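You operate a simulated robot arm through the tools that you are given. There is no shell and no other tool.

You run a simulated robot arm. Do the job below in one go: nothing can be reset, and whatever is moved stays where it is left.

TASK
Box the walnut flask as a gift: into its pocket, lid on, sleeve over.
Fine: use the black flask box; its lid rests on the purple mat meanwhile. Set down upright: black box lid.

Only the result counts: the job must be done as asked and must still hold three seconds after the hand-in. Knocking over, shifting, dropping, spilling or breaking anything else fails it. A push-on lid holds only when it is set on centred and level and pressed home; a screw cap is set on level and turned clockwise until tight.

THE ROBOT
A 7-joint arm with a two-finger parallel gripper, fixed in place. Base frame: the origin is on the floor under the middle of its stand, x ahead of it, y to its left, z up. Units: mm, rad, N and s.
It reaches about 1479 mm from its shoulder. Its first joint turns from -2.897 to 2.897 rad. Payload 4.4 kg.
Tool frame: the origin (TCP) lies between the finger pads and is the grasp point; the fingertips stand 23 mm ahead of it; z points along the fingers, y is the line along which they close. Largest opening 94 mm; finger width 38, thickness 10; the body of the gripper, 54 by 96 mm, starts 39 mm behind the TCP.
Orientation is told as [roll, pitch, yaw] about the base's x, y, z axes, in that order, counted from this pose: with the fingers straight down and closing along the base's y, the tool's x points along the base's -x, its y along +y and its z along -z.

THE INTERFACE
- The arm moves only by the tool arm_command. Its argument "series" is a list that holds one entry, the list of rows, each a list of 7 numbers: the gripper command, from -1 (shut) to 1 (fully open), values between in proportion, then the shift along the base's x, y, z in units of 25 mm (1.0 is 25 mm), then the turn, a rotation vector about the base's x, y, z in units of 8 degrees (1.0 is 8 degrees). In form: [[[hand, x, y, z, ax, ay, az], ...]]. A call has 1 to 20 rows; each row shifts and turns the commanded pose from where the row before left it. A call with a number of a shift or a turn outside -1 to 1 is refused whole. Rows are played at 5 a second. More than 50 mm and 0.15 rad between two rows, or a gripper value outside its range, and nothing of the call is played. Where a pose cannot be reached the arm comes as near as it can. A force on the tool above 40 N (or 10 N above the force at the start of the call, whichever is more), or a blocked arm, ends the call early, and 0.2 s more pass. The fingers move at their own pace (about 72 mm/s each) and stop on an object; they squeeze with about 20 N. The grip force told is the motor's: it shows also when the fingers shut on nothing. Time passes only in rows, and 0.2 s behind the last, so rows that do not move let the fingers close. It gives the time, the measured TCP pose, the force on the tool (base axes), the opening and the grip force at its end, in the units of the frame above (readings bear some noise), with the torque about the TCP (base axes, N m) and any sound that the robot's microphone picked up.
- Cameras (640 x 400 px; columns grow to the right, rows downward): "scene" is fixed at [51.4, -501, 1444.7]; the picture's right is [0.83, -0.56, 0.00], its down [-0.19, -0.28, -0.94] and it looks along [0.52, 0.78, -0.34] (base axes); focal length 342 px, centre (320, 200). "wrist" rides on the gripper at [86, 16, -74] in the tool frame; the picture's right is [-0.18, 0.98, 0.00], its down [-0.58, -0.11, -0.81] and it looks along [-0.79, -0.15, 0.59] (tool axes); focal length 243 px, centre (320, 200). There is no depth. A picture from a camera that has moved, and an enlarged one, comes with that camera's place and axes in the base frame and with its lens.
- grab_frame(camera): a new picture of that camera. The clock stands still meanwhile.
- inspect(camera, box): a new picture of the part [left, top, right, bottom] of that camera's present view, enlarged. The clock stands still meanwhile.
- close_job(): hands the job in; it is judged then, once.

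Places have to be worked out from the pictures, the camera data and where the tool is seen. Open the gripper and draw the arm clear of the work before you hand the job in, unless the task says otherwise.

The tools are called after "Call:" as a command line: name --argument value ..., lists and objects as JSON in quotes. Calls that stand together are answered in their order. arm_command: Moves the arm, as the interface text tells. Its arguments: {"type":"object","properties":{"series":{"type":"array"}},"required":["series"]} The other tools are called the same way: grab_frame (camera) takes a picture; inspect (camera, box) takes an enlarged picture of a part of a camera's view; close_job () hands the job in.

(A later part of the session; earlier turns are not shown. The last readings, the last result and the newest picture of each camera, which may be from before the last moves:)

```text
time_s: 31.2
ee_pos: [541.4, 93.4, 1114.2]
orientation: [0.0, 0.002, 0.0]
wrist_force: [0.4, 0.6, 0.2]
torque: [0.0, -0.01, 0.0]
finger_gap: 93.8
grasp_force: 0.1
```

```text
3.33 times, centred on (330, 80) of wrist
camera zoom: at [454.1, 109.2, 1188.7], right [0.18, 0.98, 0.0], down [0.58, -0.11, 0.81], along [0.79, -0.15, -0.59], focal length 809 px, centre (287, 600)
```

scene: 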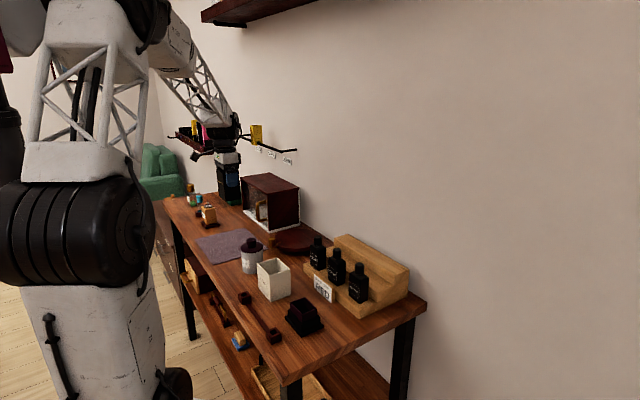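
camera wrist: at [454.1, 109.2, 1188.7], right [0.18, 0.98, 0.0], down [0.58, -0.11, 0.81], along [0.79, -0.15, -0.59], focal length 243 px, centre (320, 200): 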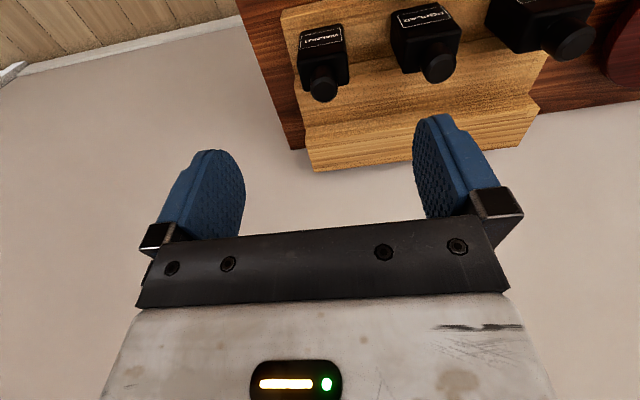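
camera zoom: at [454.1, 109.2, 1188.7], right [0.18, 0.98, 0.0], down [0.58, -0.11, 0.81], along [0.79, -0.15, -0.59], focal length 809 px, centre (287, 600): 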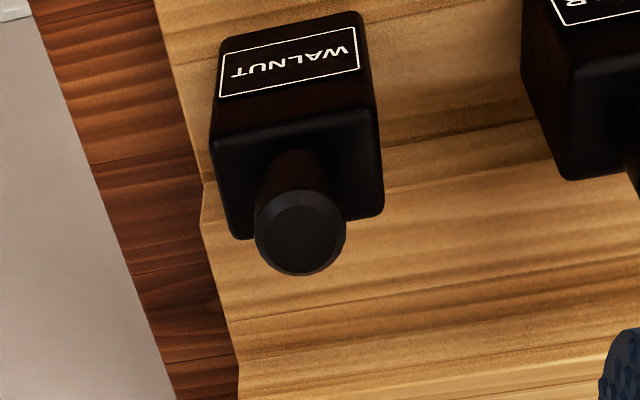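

The walnut flask is about 29×46 mm, centred about 29.7 mm in x and −1.2 mm in y from the TCP, with its bottom at z≈881, shoulder at z≈951 and cap top at z≈981. I'll move above it and lower to TCP z≈1030 to verify alignment.

Call:
arm_command --series '[[[1, 0.6, -0.05, 0, 0, 0, 0], [1, 0.59, 0, 0, 0, 0, 0], [1, 0, 0, -0.83, 0, 0, 0], [1, 0, 0, -0.83, 0, 0, 0], [1, 0, 0, -0.83, 0, 0, 0], [1, 0, 0, -0.83, 0, 0, 0], [1, 0, 0, 0, 0, 0, 0]]]'

Call:
grab_frame --camera "wrist"

Call:
inspect --camera "wrist" --box '[220, 40, 420, 165]'

Call:
inspect --camera "scene" --box '[300, 210, 430, 320]'

```text
time_s: 32.8
ee_pos: [572.7, 93.4, 1029.6]
orientation: [-0.001, 0.001, 0.0]
wrist_force: [-0.3, 0.5, 0.4]
torque: [0.02, 0.02, -0.01]
finger_gap: 93.9
grasp_force: 0.0
```

```text
taken
camera wrist: at [485.3, 109.3, 1104.8], right [0.18, 0.98, 0.0], down [0.58, -0.11, 0.81], along [0.79, -0.15, -0.59], focal length 243 px, centre (320, 200)
```

wrist: 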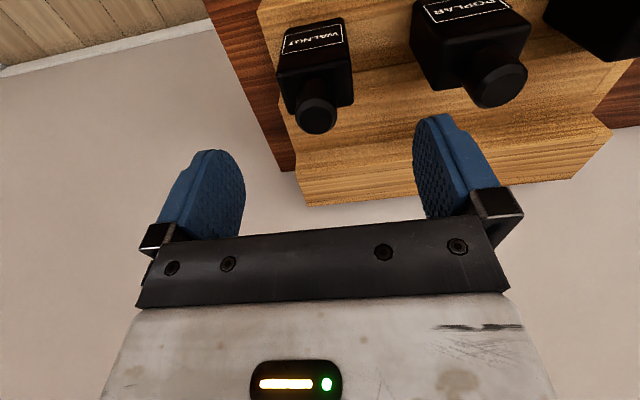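

```text
3.20 times, centred on (320, 102) of wrist
camera zoom: at [485.3, 109.3, 1104.8], right [0.18, 0.98, 0.0], down [0.58, -0.11, 0.81], along [0.79, -0.15, -0.59], focal length 776 px, centre (320, 512)
```

zoom: 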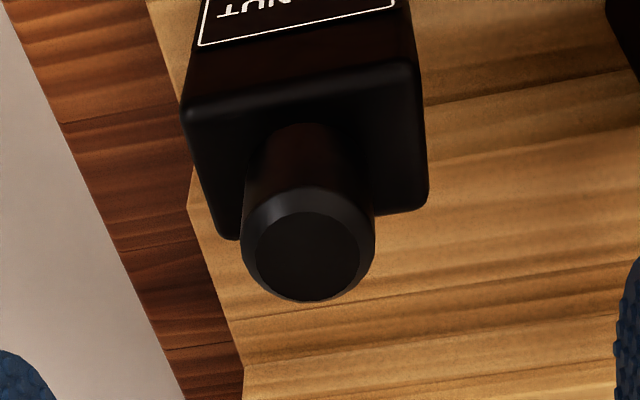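

```text
3.64 times, centred on (365, 265) of scene
camera zoom: at [51.4, -501.0, 1444.7], right [0.83, -0.56, 0.0], down [-0.19, -0.28, -0.94], along [0.52, 0.78, -0.34], focal length 1246 px, centre (156, -36)
```

zoom: 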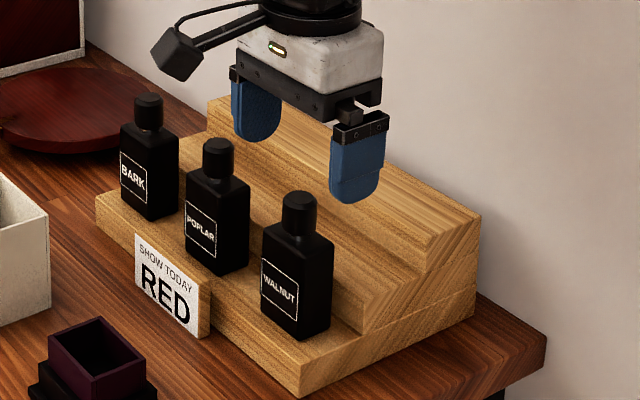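

The flask sits about (−1.3,−2.0) mm from the TCP, so I'll correct and lower to TCP z≈952. The fingertips should then flank the upper body, with the cap between the fingers.

Call:
arm_command --series '[[[1, -0.05, -0.08, 0, 0, 0, 0], [1, 0, 0, -0.7, 0, 0, 0], [1, 0, 0, -0.7, 0, 0, 0], [1, 0, 0, -0.7, 0, 0, 0], [1, 0, 0, -0.5, 0, 0, 0], [1, 0, 0, -0.5, 0, 0, 0], [1, 0, 0, 0, 0, 0, 0]]]'

Call:
grab_frame --camera "wrist"

Call:
inspect --camera "scene" --box '[320, 230, 400, 310]'

```text
time_s: 34.4
ee_pos: [570.0, 90.9, 951.6]
orientation: [0.0, 0.0, 0.001]
wrist_force: [-1.0, -0.3, 0.1]
torque: [0.03, -0.05, 0.0]
finger_gap: 94.3
grasp_force: 0.0
```

```text
taken
camera wrist: at [482.7, 106.8, 1026.8], right [0.18, 0.98, 0.0], down [0.58, -0.11, 0.81], along [0.79, -0.15, -0.59], focal length 243 px, centre (320, 200)
```

wrist: 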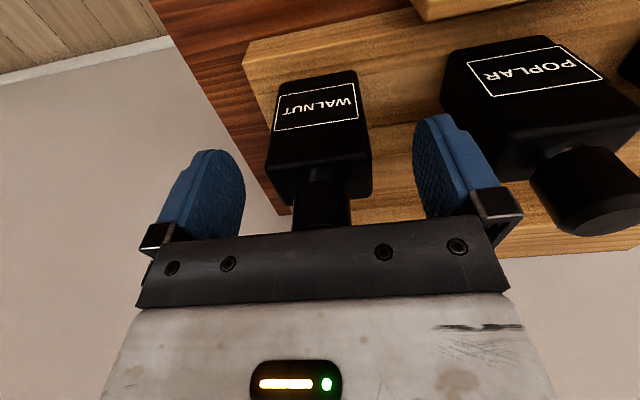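

```text
5.00 times, centred on (360, 270) of scene
camera zoom: at [51.4, -501.0, 1444.7], right [0.83, -0.56, 0.0], down [-0.19, -0.28, -0.94], along [0.52, 0.78, -0.34], focal length 1713 px, centre (120, -150)
```

zoom: 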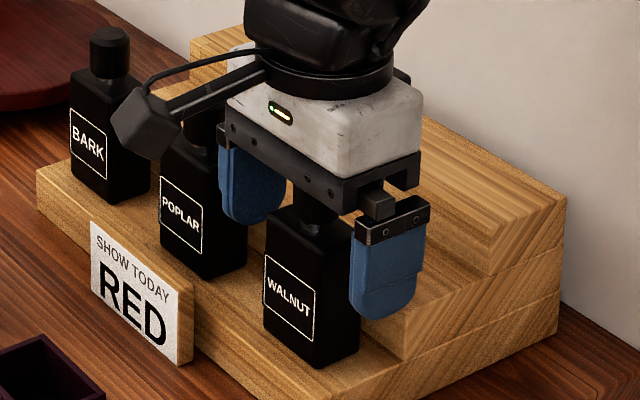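

The fingers flank the flask's upper body evenly. Closing the gripper now.

Call:
arm_command --series '[[[-1, 0, 0, 0, 0, 0, 0], [-1, 0, 0, 0, 0, 0, 0], [-1, 0, 0, 0, 0, 0, 0], [-1, 0, 0, 0, 0, 0, 0]]]'

Call:
grab_frame --camera "wrist"

Call:
inspect --camera "scene" --box '[320, 230, 400, 310]'

```text
time_s: 35.4
ee_pos: [570.3, 91.4, 952.1]
orientation: [0.002, -0.001, -0.001]
wrist_force: [0.9, 0.8, 1.3]
torque: [-0.02, 0.0, 0.03]
finger_gap: 47.9
grasp_force: 20.2
```

```text
taken
camera wrist: at [482.7, 106.8, 1027.0], right [0.18, 0.98, 0.0], down [0.58, -0.11, 0.81], along [0.79, -0.15, -0.59], focal length 243 px, centre (320, 200)
```

wrist: 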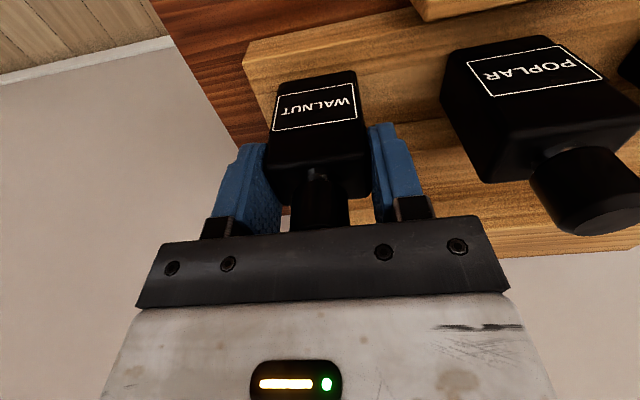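

```text
5.00 times, centred on (360, 270) of scene
camera zoom: at [51.4, -501.0, 1444.7], right [0.83, -0.56, 0.0], down [-0.19, -0.28, -0.94], along [0.52, 0.78, -0.34], focal length 1713 px, centre (120, -150)
```

zoom: 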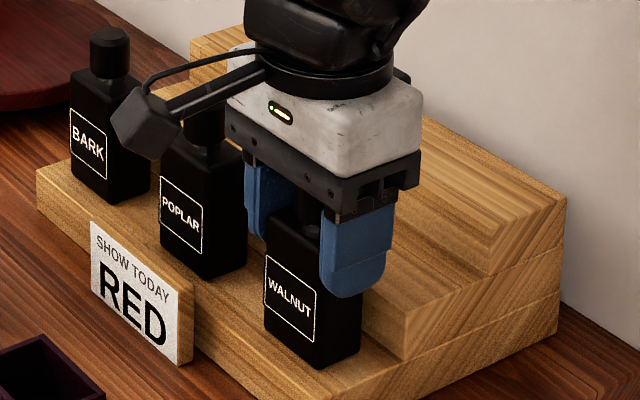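

The flask is gripped at a 47.9 mm gap. I'll zoom in to measure how it sits relative to the TCP before lifting.

Call:
inspect --camera "wrist" --box '[230, 50, 410, 165]'

Call:
arm_command --series '[[[-1, 0, 0, 0.1, 0, 0, 0], [-1, 0, 0, 0.2, 0, 0, 0], [-1, 0, 0, 0.3, 0, 0, 0], [-1, 0, 0, 0.4, 0, 0, 0]]]'

Call:
grab_frame --camera "wrist"

Call:
inspect --camera "scene" --box '[320, 230, 400, 310]'

```text
3.48 times, centred on (320, 108) of wrist
camera zoom: at [482.7, 106.8, 1027.0], right [0.18, 0.98, 0.0], down [0.58, -0.11, 0.81], along [0.79, -0.15, -0.59], focal length 844 px, centre (320, 522)
```

zoom: 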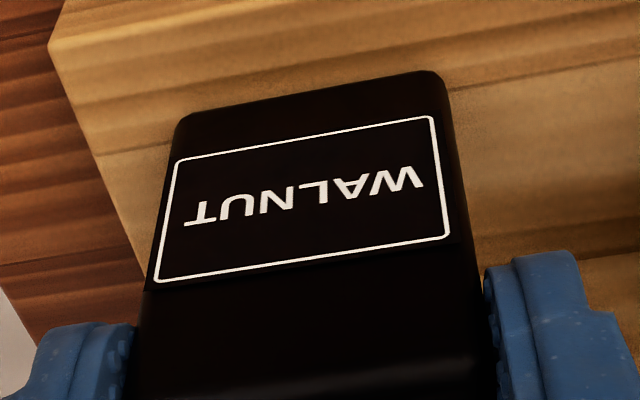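

```text
time_s: 36.4
ee_pos: [570.5, 91.1, 978.0]
orientation: [0.0, 0.0, 0.0]
wrist_force: [0.3, 0.1, -2.9]
torque: [-0.03, 0.0, -0.01]
finger_gap: 47.4
grasp_force: 19.3
```

```text
taken
camera wrist: at [482.5, 106.6, 1052.6], right [0.18, 0.98, 0.0], down [0.58, -0.11, 0.81], along [0.79, -0.15, -0.59], focal length 243 px, centre (320, 200)
```

wrist: 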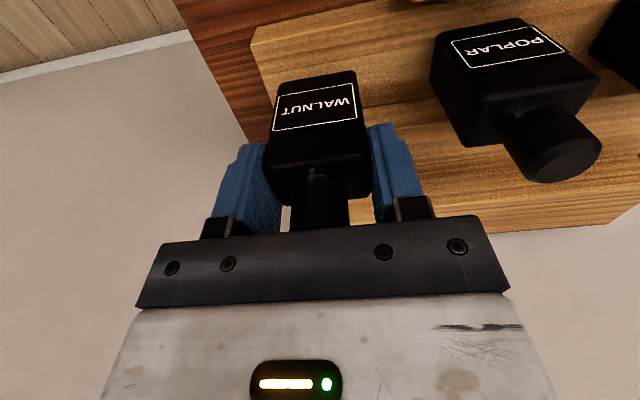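

```text
5.00 times, centred on (360, 270) of scene
camera zoom: at [51.4, -501.0, 1444.7], right [0.83, -0.56, 0.0], down [-0.19, -0.28, -0.94], along [0.52, 0.78, -0.34], focal length 1713 px, centre (120, -150)
```

zoom: 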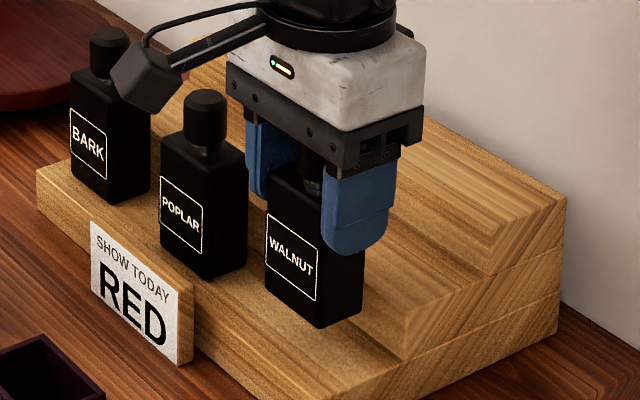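

The flask lifts cleanly and hangs straight (about 3 N). I'll raise it another 45 mm and carry it over to hover above the pocket.

Call:
arm_command --series '[[[-1, 0, 0, 0.9, 0, 0, 0], [-1, 0, 0, 0.9, 0, 0, 0], [-1, -0.88, 0, 0, 0, 0, 0], [-1, -0.88, 0, 0, 0, 0, 0], [-1, -0.88, 0.2, 0, 0, 0, 0], [-1, -0.88, 0.2, 0, 0, 0, 0], [-1, -0.88, 0.27, 0, 0, 0, 0], [-1, -0.88, 0.25, 0, 0, 0, 0], [-1, -0.88, 0.25, 0, 0, 0, 0], [-1, 0, 0, 0, 0, 0, 0], [-1, 0, 0, 0, 0, 0, 0]]]'

Call:
grab_frame --camera "wrist"

Call:
inspect --camera "wrist" --box '[250, 10, 390, 100]'

Call:
inspect --camera "scene" --box '[270, 250, 350, 345]'

```text
time_s: 38.8
ee_pos: [414.3, 120.3, 1020.3]
orientation: [0.001, 0.0, 0.0]
wrist_force: [-0.7, 0.4, -2.1]
torque: [0.01, -0.04, 0.01]
finger_gap: 47.9
grasp_force: 20.8
```

```text
taken
camera wrist: at [328.1, 135.3, 1095.7], right [0.18, 0.98, 0.0], down [0.58, -0.11, 0.81], along [0.79, -0.15, -0.59], focal length 243 px, centre (320, 200)
```

wrist: 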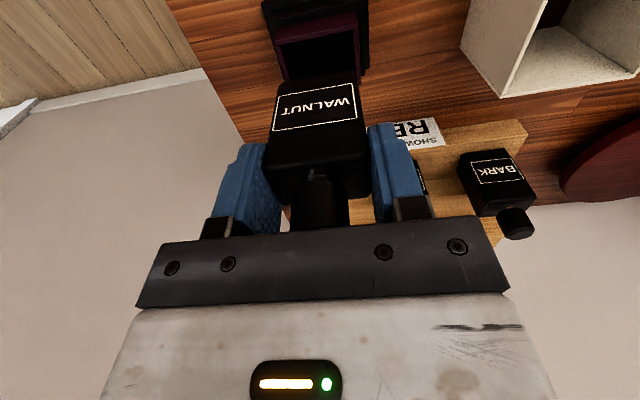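

```text
4.44 times, centred on (320, 55) of wrist
camera zoom: at [328.1, 135.3, 1095.7], right [0.18, 0.98, 0.0], down [0.58, -0.11, 0.81], along [0.79, -0.15, -0.59], focal length 1078 px, centre (320, 844)
```

zoom: 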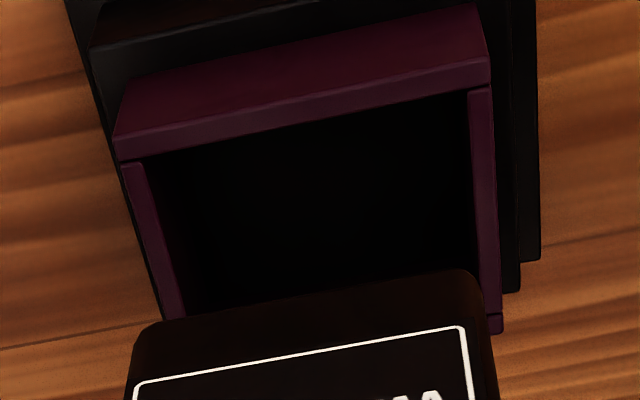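

```text
4.21 times, centred on (310, 298) of scene
camera zoom: at [51.4, -501.0, 1444.7], right [0.83, -0.56, 0.0], down [-0.19, -0.28, -0.94], along [0.52, 0.78, -0.34], focal length 1442 px, centre (362, -210)
```

zoom: 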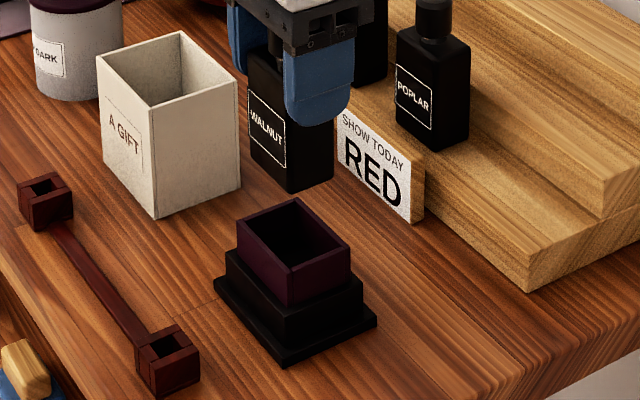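

In y the flask and pocket line up (both about +0.7 mm in the same view). The x offset depends on the exact heights, so I'll lower 32 mm, closer to the collar, and compare at nearly the same depth.

Call:
arm_command --series '[[[-1, 0, 0, -0.64, 0, 0, 0], [-1, 0, 0, -0.64, 0, 0, 0], [-1, 0, 0, 0, 0, 0, 0], [-1, 0, 0, 0, 0, 0, 0]]]'

Call:
inspect --camera "wrist" --box '[250, 30, 390, 120]'

Call:
inspect --camera "scene" --box '[275, 265, 340, 345]'

```text
time_s: 39.8
ee_pos: [415.7, 119.8, 989.7]
orientation: [0.002, 0.001, 0.0]
wrist_force: [-0.4, -0.9, -1.9]
torque: [0.0, -0.03, -0.01]
finger_gap: 47.6
grasp_force: 20.1
```

```text
4.44 times, centred on (320, 75) of wrist
camera zoom: at [328.2, 134.4, 1064.8], right [0.18, 0.98, 0.0], down [0.58, -0.11, 0.81], along [0.79, -0.15, -0.59], focal length 1078 px, centre (320, 756)
```

zoom: 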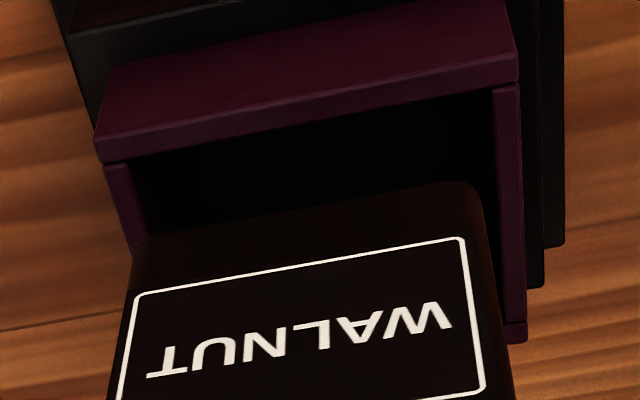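

```text
5.00 times, centred on (308, 305) of scene
camera zoom: at [51.4, -501.0, 1444.7], right [0.83, -0.56, 0.0], down [-0.19, -0.28, -0.94], along [0.52, 0.78, -0.34], focal length 1713 px, centre (382, -325)
```

zoom: 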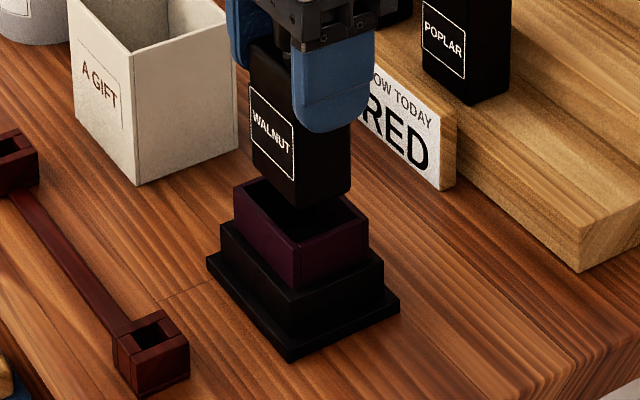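

At this height the pocket appears offset from the flask by about −1.5 mm in x and +1.2 mm in y. I'll apply that correction, lower 8 mm, and look again.

Call:
arm_command --series '[[[-1, -0.055, 0.045, 0, 0, 0, 0], [-1, 0, 0, -0.32, 0, 0, 0], [-1, 0, 0, 0, 0, 0, 0], [-1, 0, 0, 0, 0, 0, 0]]]'

Call:
inspect --camera "wrist" --box '[250, 30, 390, 120]'

Call:
inspect --camera "scene" --box '[285, 275, 335, 335]'

```text
time_s: 40.8
ee_pos: [414.3, 121.2, 981.0]
orientation: [0.001, 0.0, 0.001]
wrist_force: [0.6, -0.1, -2.3]
torque: [0.02, -0.03, 0.0]
finger_gap: 47.7
grasp_force: 20.2
```

```text
4.44 times, centred on (320, 75) of wrist
camera zoom: at [327.1, 135.9, 1056.5], right [0.18, 0.98, 0.0], down [0.58, -0.11, 0.81], along [0.79, -0.15, -0.59], focal length 1078 px, centre (320, 756)
```

zoom: 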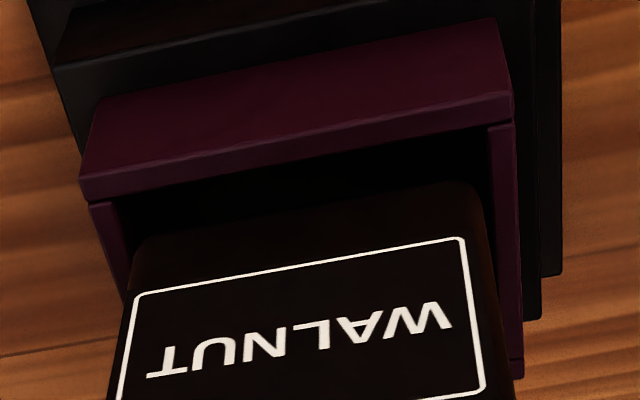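

```text
6.67 times, centred on (310, 305) of scene
camera zoom: at [51.4, -501.0, 1444.7], right [0.83, -0.56, 0.0], down [-0.19, -0.28, -0.94], along [0.52, 0.78, -0.34], focal length 2284 px, centre (387, -500)
```

zoom: 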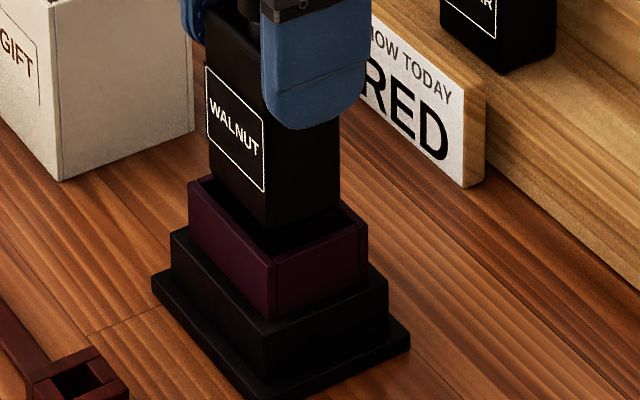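

In y the flask is centred now. The two views disagree by a few mm on x, so I'll zoom tighter in the scene camera to settle it.

Call:
inspect --camera "scene" --box '[290, 292, 330, 322]'

Call:
inspect --camera "wrist" --box '[265, 60, 365, 122]'

```text
13.33 times, centred on (310, 307) of scene
camera zoom: at [51.4, -501.0, 1444.7], right [0.83, -0.56, 0.0], down [-0.19, -0.28, -0.94], along [0.52, 0.78, -0.34], focal length 4567 px, centre (453, -1227)
```

zoom: 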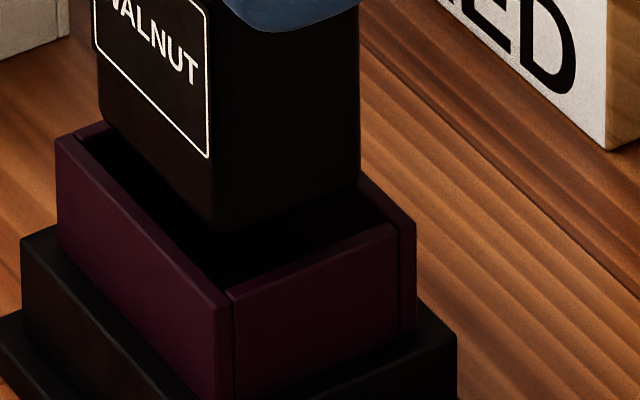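

```text
6.40 times, centred on (315, 91) of wrist
camera zoom: at [327.1, 135.9, 1056.5], right [0.18, 0.98, 0.0], down [0.58, -0.11, 0.81], along [0.79, -0.15, -0.59], focal length 1553 px, centre (352, 898)
```

zoom: 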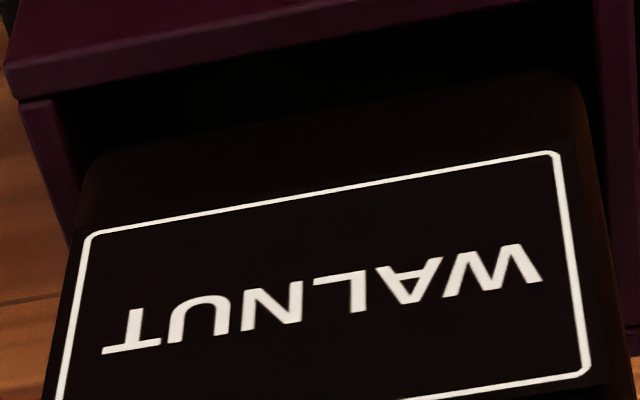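

The scene close-up shows the flask within about 1 mm of the pocket centre, inside the clearance. I'll lower gently in small steps and watch the force.

Call:
arm_command --series '[[[-1, -0.01, 0, -0.12, 0, 0, 0], [-1, 0, 0, -0.12, 0, 0, 0], [-1, 0, 0, -0.12, 0, 0, 0]]]'

Call:
inspect --camera "scene" --box '[290, 292, 330, 322]'

Call:
inspect --camera "wrist" --box '[255, 50, 375, 125]'

```text
time_s: 41.6
ee_pos: [413.8, 120.8, 972.6]
orientation: [-0.001, 0.0, 0.001]
wrist_force: [0.4, -0.1, -2.0]
torque: [-0.04, -0.03, -0.02]
finger_gap: 47.8
grasp_force: 19.9
```

```text
13.33 times, centred on (310, 307) of scene
camera zoom: at [51.4, -501.0, 1444.7], right [0.83, -0.56, 0.0], down [-0.19, -0.28, -0.94], along [0.52, 0.78, -0.34], focal length 4567 px, centre (453, -1227)
```

zoom: 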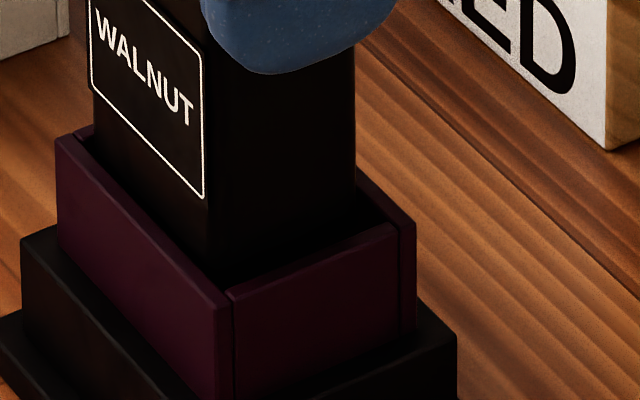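

```text
5.33 times, centred on (315, 88) of wrist
camera zoom: at [326.2, 136.2, 1047.9], right [0.18, 0.98, 0.0], down [0.58, -0.11, 0.81], along [0.79, -0.15, -0.59], focal length 1294 px, centre (347, 800)
```

zoom: 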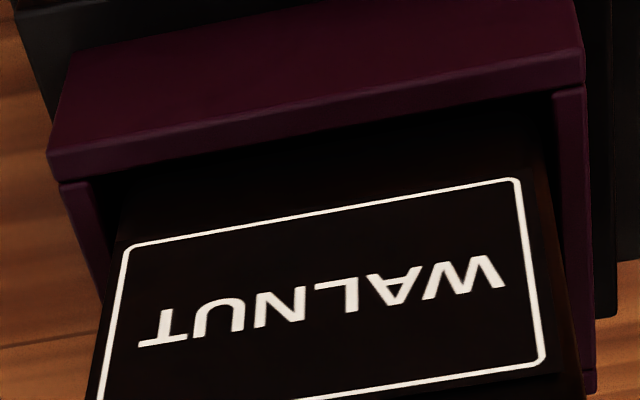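

The flask bottom is entering the pocket with no contact force. I'll make a small trim (+0.6 x, −0.5 y) and continue down in small steps.

Call:
arm_command --series '[[[-1, 0.025, -0.02, -0.1, 0, 0, 0], [-1, 0, 0, -0.12, 0, 0, 0], [-1, 0, 0, -0.12, 0, 0, 0]]]'

Call:
inspect --camera "scene" --box '[290, 285, 330, 315]'

Call:
inspect --camera "wrist" --box '[255, 70, 375, 145]'

```text
time_s: 42.4
ee_pos: [414.1, 120.2, 965.9]
orientation: [0.0, -0.001, -0.003]
wrist_force: [-1.3, -0.2, -2.8]
torque: [-0.01, -0.02, 0.0]
finger_gap: 48.0
grasp_force: 20.0
```

```text
13.33 times, centred on (310, 300) of scene
camera zoom: at [51.4, -501.0, 1444.7], right [0.83, -0.56, 0.0], down [-0.19, -0.28, -0.94], along [0.52, 0.78, -0.34], focal length 4567 px, centre (453, -1133)
```

zoom: 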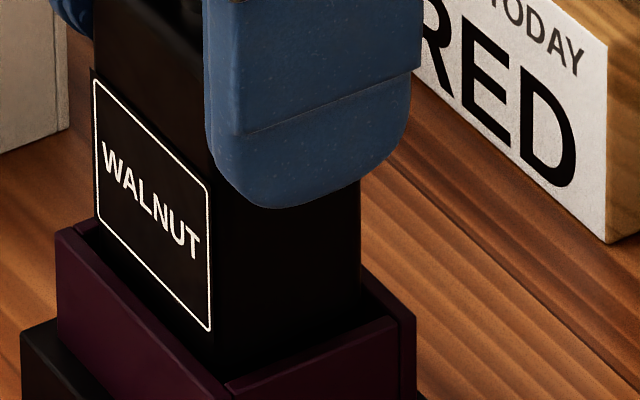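

```text
5.33 times, centred on (315, 108) of wrist
camera zoom: at [326.9, 135.5, 1039.4], right [0.18, 0.98, 0.0], down [0.58, -0.11, 0.81], along [0.79, -0.15, -0.59], focal length 1294 px, centre (347, 693)
```

zoom: 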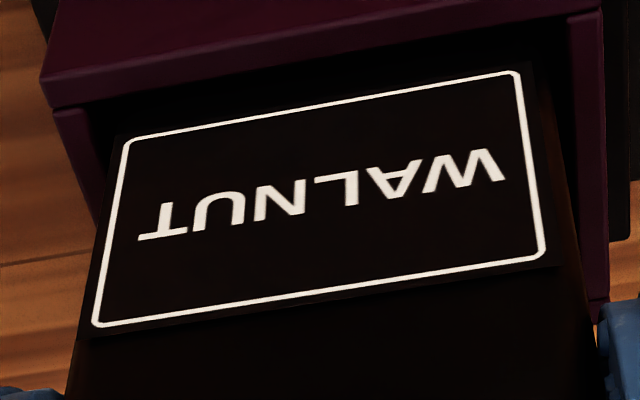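

The flask is sliding freely into the pocket. I'll continue down 20 mm and check the force.

Call:
arm_command --series '[[[-1, 0, 0, -0.2, 0, 0, 0], [-1, 0, 0, -0.2, 0, 0, 0], [-1, 0, 0, -0.2, 0, 0, 0], [-1, 0, 0, -0.2, 0, 0, 0]]]'

Call:
inspect --camera "scene" --box '[285, 275, 335, 315]'

Call:
inspect --camera "wrist" --box '[235, 70, 405, 175]'

```text
time_s: 43.4
ee_pos: [415.9, 120.9, 944.8]
orientation: [0.001, 0.0, 0.001]
wrist_force: [0.3, -0.4, -2.2]
torque: [-0.02, 0.03, 0.04]
finger_gap: 48.0
grasp_force: 19.2
```

```text
10.00 times, centred on (310, 295) of scene
camera zoom: at [51.4, -501.0, 1444.7], right [0.83, -0.56, 0.0], down [-0.19, -0.28, -0.94], along [0.52, 0.78, -0.34], focal length 3425 px, centre (420, -750)
```

zoom: 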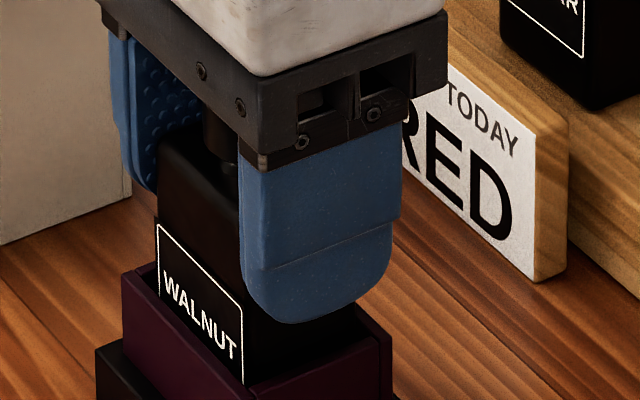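

```text
3.76 times, centred on (320, 122) of wrist
camera zoom: at [328.6, 136.1, 1019.2], right [0.18, 0.98, 0.0], down [0.58, -0.11, 0.81], along [0.79, -0.15, -0.59], focal length 913 px, centre (320, 492)
```

zoom: 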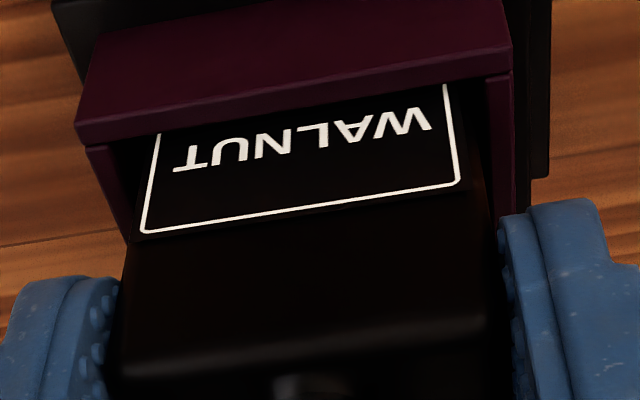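

The flask is nearly in, with fingertips still about 17 mm above the collar. Small further steps while watching for floor contact.

Call:
arm_command --series '[[[-1, 0, 0, -0.1, 0, 0, 0], [-1, 0, 0, -0.1, 0, 0, 0], [-1, 0, 0, -0.1, 0, 0, 0]]]'

Call:
arm_command --series '[[[-1, 0, 0, -0.1, 0, 0, 0]]]'

Call:
inspect --camera "scene" --box '[285, 275, 335, 315]'

```text
time_s: 44.2
ee_pos: [414.8, 119.3, 937.5]
orientation: [-0.001, 0.0, 0.001]
wrist_force: [0.0, 0.1, -1.9]
torque: [-0.01, 0.01, -0.01]
finger_gap: 47.7
grasp_force: 19.6
```

```text
time_s: 44.6
ee_pos: [415.2, 120.5, 934.3]
orientation: [0.0, 0.002, 0.001]
wrist_force: [0.1, 0.2, -2.1]
torque: [0.02, -0.02, 0.01]
finger_gap: 48.1
grasp_force: 20.6
```

```text
10.00 times, centred on (310, 295) of scene
camera zoom: at [51.4, -501.0, 1444.7], right [0.83, -0.56, 0.0], down [-0.19, -0.28, -0.94], along [0.52, 0.78, -0.34], focal length 3425 px, centre (420, -750)
```

zoom: 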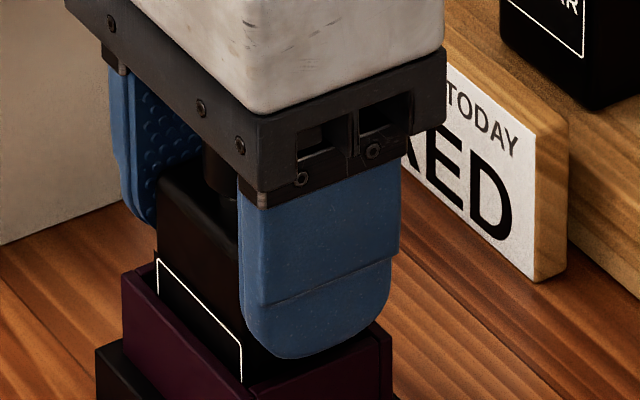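

No contact yet, with about 6 mm of fingertip clearance left. Two more 2 mm steps.

Call:
arm_command --series '[[[-1, 0, 0, -0.08, 0, 0, 0]]]'

Call:
arm_command --series '[[[-1, 0, 0, -0.08, 0, 0, 0]]]'

Call:
inspect --camera "scene" --box '[285, 280, 335, 320]'

Call:
inspect --camera "wrist" --box '[215, 80, 425, 210]'

```text
time_s: 45.0
ee_pos: [415.2, 119.7, 931.9]
orientation: [0.0, 0.0, 0.0]
wrist_force: [0.4, 0.9, -2.6]
torque: [0.02, 0.03, 0.01]
finger_gap: 47.4
grasp_force: 20.4
```

```text
time_s: 45.4
ee_pos: [412.8, 121.4, 931.3]
orientation: [0.0, 0.0, -0.001]
wrist_force: [0.2, -0.1, -1.7]
torque: [-0.01, 0.01, 0.02]
finger_gap: 47.6
grasp_force: 20.1
```

```text
10.00 times, centred on (310, 300) of scene
camera zoom: at [51.4, -501.0, 1444.7], right [0.83, -0.56, 0.0], down [-0.19, -0.28, -0.94], along [0.52, 0.78, -0.34], focal length 3425 px, centre (420, -800)
```

zoom: 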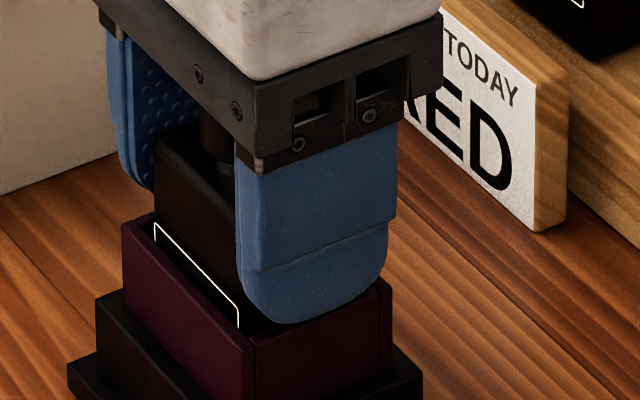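

```text
3.05 times, centred on (320, 145) of wrist
camera zoom: at [327.2, 135.9, 1005.5], right [0.18, 0.98, 0.0], down [0.58, -0.11, 0.81], along [0.79, -0.15, -0.59], focal length 739 px, centre (320, 368)
```

zoom: 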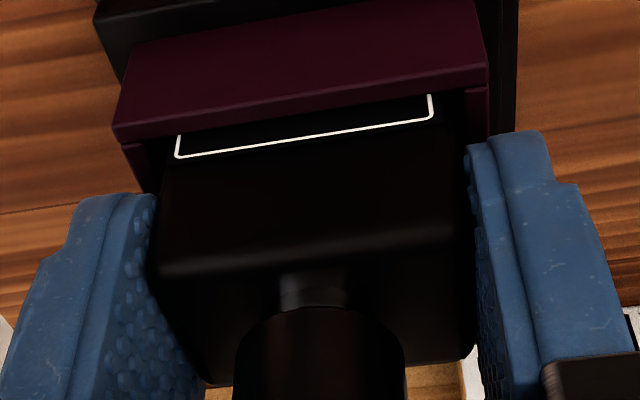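

Fingertips are close to the collar rim and the flask still hangs free. One or two more 1.5 mm steps, checking force each time.

Call:
arm_command --series '[[[-1, 0, 0, -0.06, 0, 0, 0]]]'

Call:
arm_command --series '[[[-1, 0, 0, 0, 0, 0, 0]]]'

```text
time_s: 45.8
ee_pos: [413.8, 120.5, 929.0]
orientation: [-0.001, -0.002, 0.001]
wrist_force: [-4.0, 0.1, 11.4]
torque: [0.01, 0.28, 0.02]
finger_gap: 47.8
grasp_force: 20.0
```

```text
time_s: 46.2
ee_pos: [415.5, 120.7, 929.0]
orientation: [0.001, -0.004, 0.001]
wrist_force: [-0.1, 0.1, 13.6]
torque: [0.03, -0.03, 0.0]
finger_gap: 48.0
grasp_force: 19.9
```

Contact at TCP z≈929 (about 14 N). I'll look closely to see whether it's the flask on the floor or the fingertips on the collar.

Call:
inspect --camera "scene" --box '[297, 300, 327, 322]'

Call:
inspect --camera "wrist" --box '[225, 100, 285, 165]'

Call:
inspect --camera "wrist" --box '[355, 90, 415, 155]'

```text
16.00 times, centred on (312, 311) of scene
camera zoom: at [51.4, -501.0, 1444.7], right [0.83, -0.56, 0.0], down [-0.19, -0.28, -0.94], along [0.52, 0.78, -0.34], focal length 5480 px, centre (448, -1576)
```

zoom: 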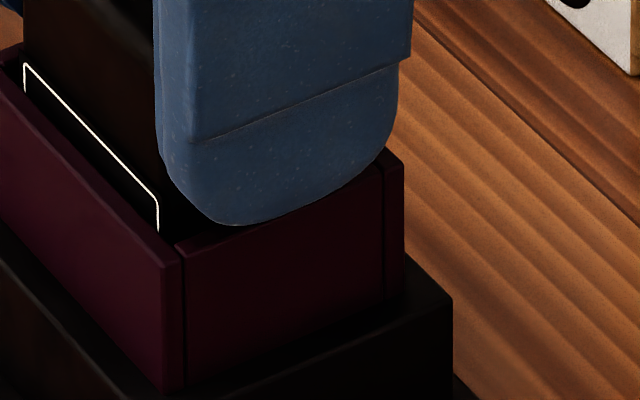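

```text
6.15 times, centred on (255, 132) of wrist
camera zoom: at [327.3, 135.9, 1004.6], right [0.18, 0.98, 0.0], down [0.58, -0.11, 0.81], along [0.79, -0.15, -0.59], focal length 1493 px, centre (720, 615)
```

zoom: 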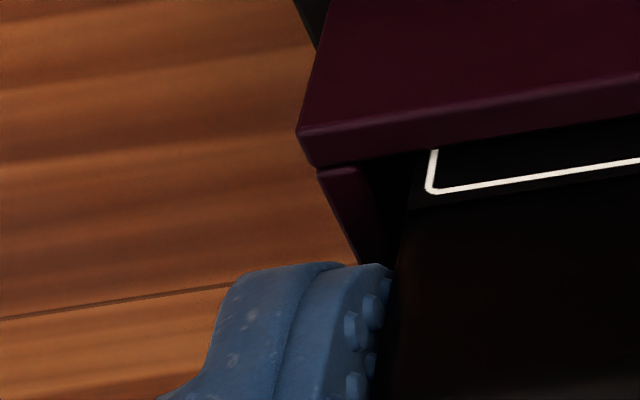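

```text
6.15 times, centred on (385, 122) of wrist
camera zoom: at [327.3, 135.9, 1004.6], right [0.18, 0.98, 0.0], down [0.58, -0.11, 0.81], along [0.79, -0.15, -0.59], focal length 1493 px, centre (-80, 677)
```

zoom: 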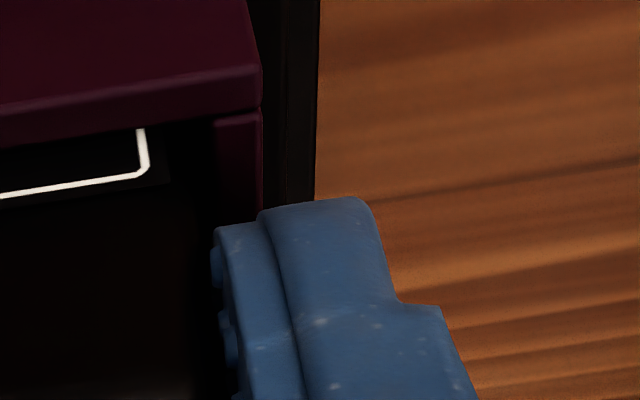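

The fingertips seem to be at the collar rim, so the flask is within a few mm of the floor. I'll ease up 1.5 mm to unload, then open the fingers.

Call:
arm_command --series '[[[-1, 0, 0, 0.05, 0, 0, 0], [-1, 0, 0, 0, 0, 0, 0]]]'

Call:
arm_command --series '[[[0.3, 0, 0, 0, 0, 0, 0], [0.3, 0, 0, 0, 0, 0, 0], [0.3, 0, 0, 0, 0, 0, 0]]]'

Call:
inspect --camera "scene" --box '[285, 280, 335, 320]'

Call:
grab_frame --camera "wrist"

```text
time_s: 46.8
ee_pos: [414.7, 121.4, 929.2]
orientation: [0.0, 0.0, 0.0]
wrist_force: [0.4, 0.0, -1.7]
torque: [0.0, 0.03, -0.01]
finger_gap: 47.7
grasp_force: 19.4
```

```text
time_s: 47.6
ee_pos: [414.2, 120.2, 930.3]
orientation: [0.0, -0.001, 0.002]
wrist_force: [-0.9, -0.2, -0.1]
torque: [-0.02, 0.0, 0.01]
finger_gap: 61.0
grasp_force: 0.1
```

```text
10.00 times, centred on (310, 300) of scene
camera zoom: at [51.4, -501.0, 1444.7], right [0.83, -0.56, 0.0], down [-0.19, -0.28, -0.94], along [0.52, 0.78, -0.34], focal length 3425 px, centre (420, -800)
```

zoom: 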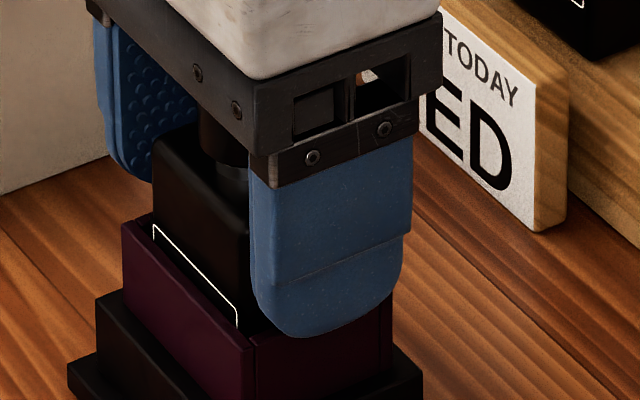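

```text
taken
camera wrist: at [327.3, 136.2, 1005.5], right [0.18, 0.98, 0.0], down [0.58, -0.11, 0.81], along [0.79, -0.15, -0.59], focal length 243 px, centre (320, 200)
```

wrist: 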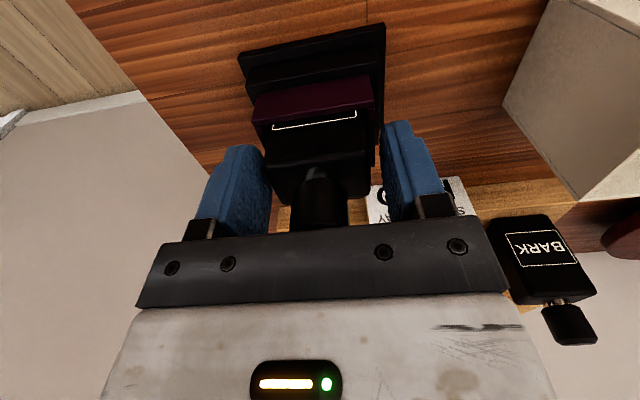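

The flask stays upright in the pocket with almost no drop. I'll open a little more and withdraw straight up.

Call:
arm_command --series '[[[0.6, 0, 0, 0.1, 0, 0, 0], [0.6, 0, 0, 0.5, 0, 0, 0], [0.6, 0, 0, 0.8, 0, 0, 0], [1, 0, 0, 1, 0, 0, 0], [1, 0, 0, 1, 0, 0, 0], [1, 0, 0, 1, 0, 0, 0], [1, 0, 0, 1, 0, 0, 0], [1, 0, 0, 0, 0, 0, 0]]]'

Call:
inspect --camera "wrist" --box '[250, 0, 400, 100]'

Call:
inspect --camera "scene" --box '[275, 270, 345, 345]'

```text
time_s: 49.4
ee_pos: [413.6, 122.4, 1064.8]
orientation: [-0.002, 0.001, 0.0]
wrist_force: [0.2, -0.1, 0.3]
torque: [0.0, -0.04, 0.02]
finger_gap: 94.3
grasp_force: 0.1
```

```text
4.00 times, centred on (325, 50) of wrist
camera zoom: at [326.9, 136.9, 1140.3], right [0.18, 0.98, 0.0], down [0.58, -0.11, 0.81], along [0.79, -0.15, -0.59], focal length 970 px, centre (300, 800)
```

zoom: 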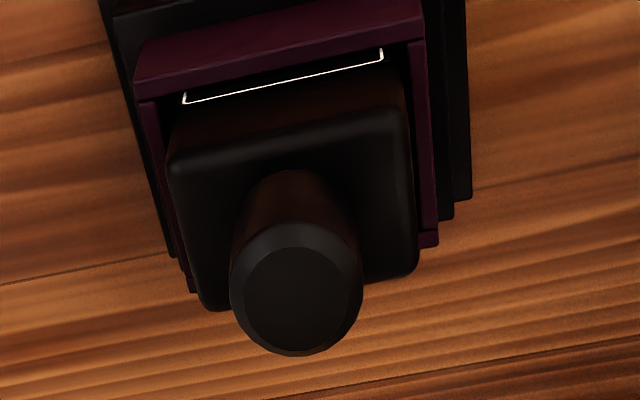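

```text
5.33 times, centred on (310, 308) of scene
camera zoom: at [51.4, -501.0, 1444.7], right [0.83, -0.56, 0.0], down [-0.19, -0.28, -0.94], along [0.52, 0.78, -0.34], focal length 1827 px, centre (373, -373)
```

zoom: 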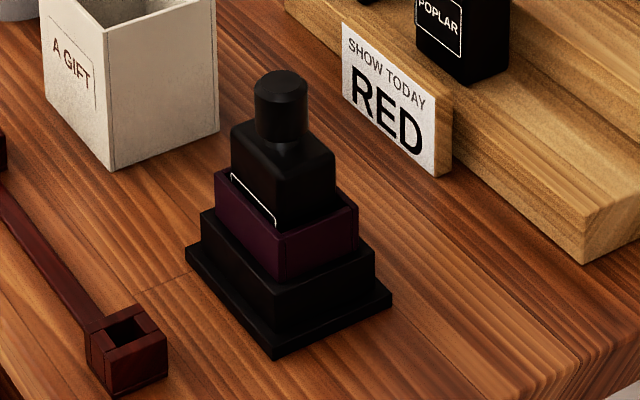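

The flask is upright and centred in the pocket, and the base hasn't shifted. Now I'll go back over the mat to the lid, retracing to the same grasp column.

Call:
arm_command --series '[[[1, 0.003, 0.99875, 0, 0, 0, 0], [1, 0.003, 0.99875, 0, 0, 0, 0], [1, 0.003, 0.99875, 0, 0, 0, 0], [1, 0.003, 0.99875, 0, 0, 0, 0], [1, 0.003, 0.99875, 0, 0, 0, 0], [1, 0.003, 0.99875, 0, 0, 0, 0], [1, 0.003, 0.99875, 0, 0, 0, 0], [1, 0.003, 0.99875, 0, 0, 0, 0], [1, 0.003, 0.99875, 0, 0, 0, 0], [1, 0.003, 0.99875, 0, 0, 0, 0], [1, 0.003, 0.99875, 0, 0, 0, 0], [1, 0.003, 0.99875, 0, 0, 0, 0], [1, 0.003, 0.99875, 0, 0, 0, 0], [1, 0.003, 0.99875, 0, 0, 0, 0], [1, 0.003, 0.99875, 0, 0, 0, 0], [1, 0.003, 0.99875, 0, 0, 0, 0], [1, 0.003, 0.99875, 0, 0, 0, 0], [1, 0.003, 0.99875, 0, 0, 0, 0], [1, 0.003, 0.99875, 0, 0, 0, 0], [1, 0.003, 0.99875, 0, 0, 0, 0]]]'

Call:
arm_command --series '[[[1, 0, 0, 0, 0, 0, 0], [1, 0, 0, 0, 0, 0, 0]]]'

Call:
inspect --camera "wrist" --box '[240, 0, 400, 120]'

Call:
grab_frame --camera "scene"

```text
time_s: 53.6
ee_pos: [416.0, 620.4, 1063.0]
orientation: [-0.001, -0.001, -0.003]
wrist_force: [-0.1, -0.1, -0.6]
torque: [-0.01, -0.06, 0.0]
finger_gap: 94.1
grasp_force: 0.2
```

```text
time_s: 54.2
ee_pos: [415.5, 619.9, 1063.4]
orientation: [-0.001, 0.0, 0.0]
wrist_force: [0.6, -0.3, -0.7]
torque: [0.03, 0.04, -0.02]
finger_gap: 93.8
grasp_force: 0.0
```

```text
3.33 times, centred on (320, 60) of wrist
camera zoom: at [328.3, 636.5, 1137.6], right [0.18, 0.98, 0.0], down [0.58, -0.11, 0.81], along [0.79, -0.15, -0.59], focal length 809 px, centre (320, 667)
```

zoom: 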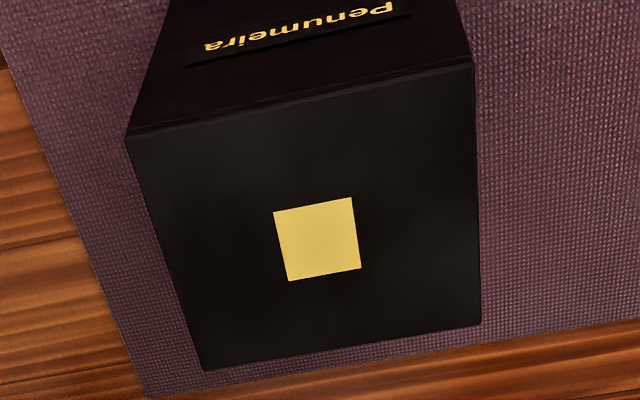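

```text
taken
```

scene: 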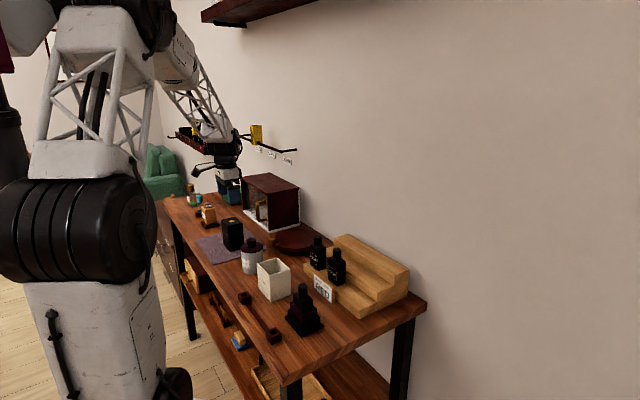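

The lid is where I left it (about +2.5, −0.6 mm from the TCP, top at z≈952). I'll lower straddling it to the earlier grasp height.

Call:
arm_command --series '[[[1, 0, -0.02, -0.8, 0, 0, 0], [1, 0, 0, -0.8, 0, 0, 0], [1, 0, 0, -0.8, 0, 0, 0], [1, 0, 0, -0.8, 0, 0, 0], [1, 0, 0, -0.8, 0, 0, 0], [1, 0, 0, -0.8, 0, 0, 0], [1, 0, 0, -0.45, 0, 0, 0], [1, 0, 0, -0.45, 0, 0, 0], [1, 0, 0, 0, 0, 0, 0]]]'

Call:
grab_frame --camera "wrist"

Call:
inspect --camera "scene" --box '[200, 190, 270, 260]'

```text
time_s: 56.2
ee_pos: [417.0, 620.5, 921.7]
orientation: [0.002, 0.0, 0.0]
wrist_force: [0.8, -0.1, -0.2]
torque: [-0.02, -0.02, -0.03]
finger_gap: 94.1
grasp_force: 0.0
```

```text
taken
camera wrist: at [329.6, 635.8, 997.8], right [0.18, 0.98, 0.0], down [0.58, -0.11, 0.81], along [0.79, -0.15, -0.59], focal length 243 px, centre (320, 200)
```

wrist: 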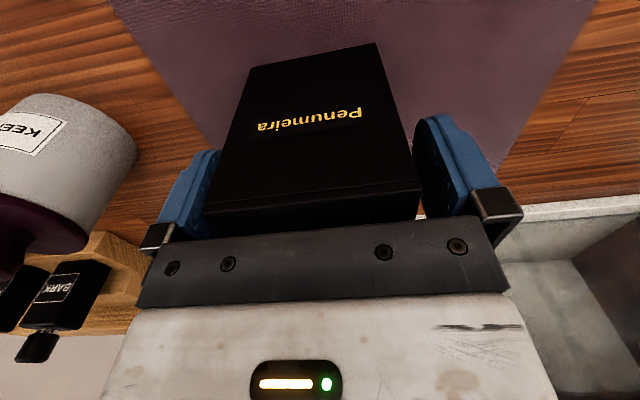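

```text
5.71 times, centred on (235, 225) of scene
camera zoom: at [51.4, -501.0, 1444.7], right [0.83, -0.56, 0.0], down [-0.19, -0.28, -0.94], along [0.52, 0.78, -0.34], focal length 1957 px, centre (806, 57)
```

zoom: 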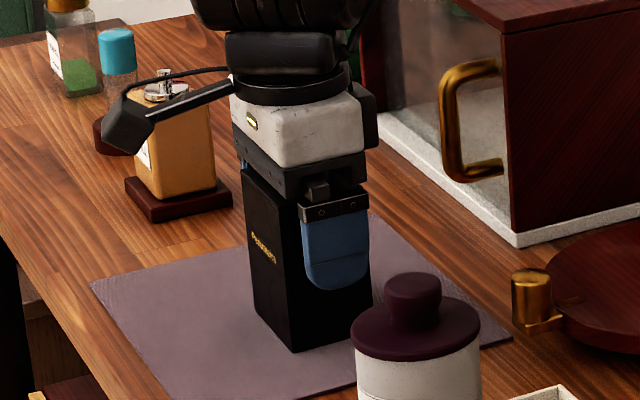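

The view matches the release pose. Closing on the lid.

Call:
arm_command --series '[[[-1, 0, 0, 0, 0, 0, 0], [-1, 0, 0, 0, 0, 0, 0], [-1, 0, 0, 0, 0, 0, 0], [-1, 0, 0, 0, 0, 0, 0]]]'

Call:
arm_command --series '[[[-1, 0, 0, 0.2, 0, 0, 0], [-1, 0, 0, 0.4, 0, 0, 0], [-1, 0, 0, 0.8, 0, 0, 0], [-1, 0, 0, 1, 0, 0, 0], [-1, 0, 0, 1, 0, 0, 0], [-1, 0, 0, 1, 0, 0, 0], [-1, 0, 0, 1, 0, 0, 0], [-1, 0, 0, 1, 0, 0, 0], [-1, 0, 0, 1, 0, 0, 0], [-1, 0, 0, 0.6, 0, 0, 0], [-1, 0, 0, 0, 0, 0, 0]]]'

Call:
grab_frame --camera "wrist"

Call:
inspect --camera "scene" --box '[180, 150, 290, 260]'

```text
time_s: 57.2
ee_pos: [417.2, 619.6, 923.3]
orientation: [0.001, -0.001, -0.001]
wrist_force: [0.0, -1.0, -0.1]
torque: [-0.01, 0.03, 0.04]
finger_gap: 70.7
grasp_force: 19.9
```

```text
time_s: 59.6
ee_pos: [414.8, 620.5, 1123.7]
orientation: [0.0, 0.0, 0.0]
wrist_force: [-0.2, 0.1, 0.5]
torque: [0.0, 0.01, -0.01]
finger_gap: 70.3
grasp_force: 20.3
```

```text
taken
camera wrist: at [328.2, 635.0, 1198.6], right [0.18, 0.98, 0.0], down [0.58, -0.11, 0.81], along [0.79, -0.15, -0.59], focal length 243 px, centre (320, 200)
```

wrist: 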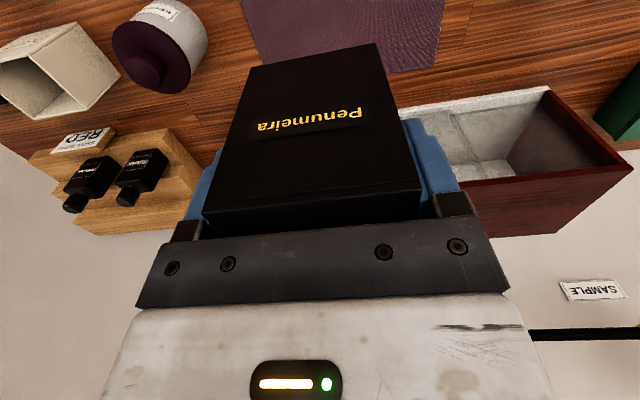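

```text
3.64 times, centred on (235, 205) of scene
camera zoom: at [51.4, -501.0, 1444.7], right [0.83, -0.56, 0.0], down [-0.19, -0.28, -0.94], along [0.52, 0.78, -0.34], focal length 1246 px, centre (629, 182)
```

zoom: 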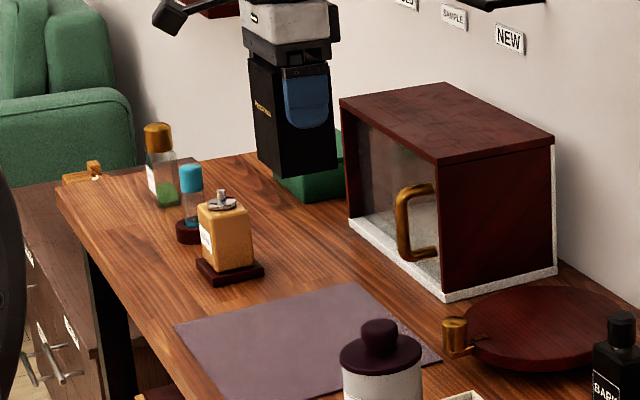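

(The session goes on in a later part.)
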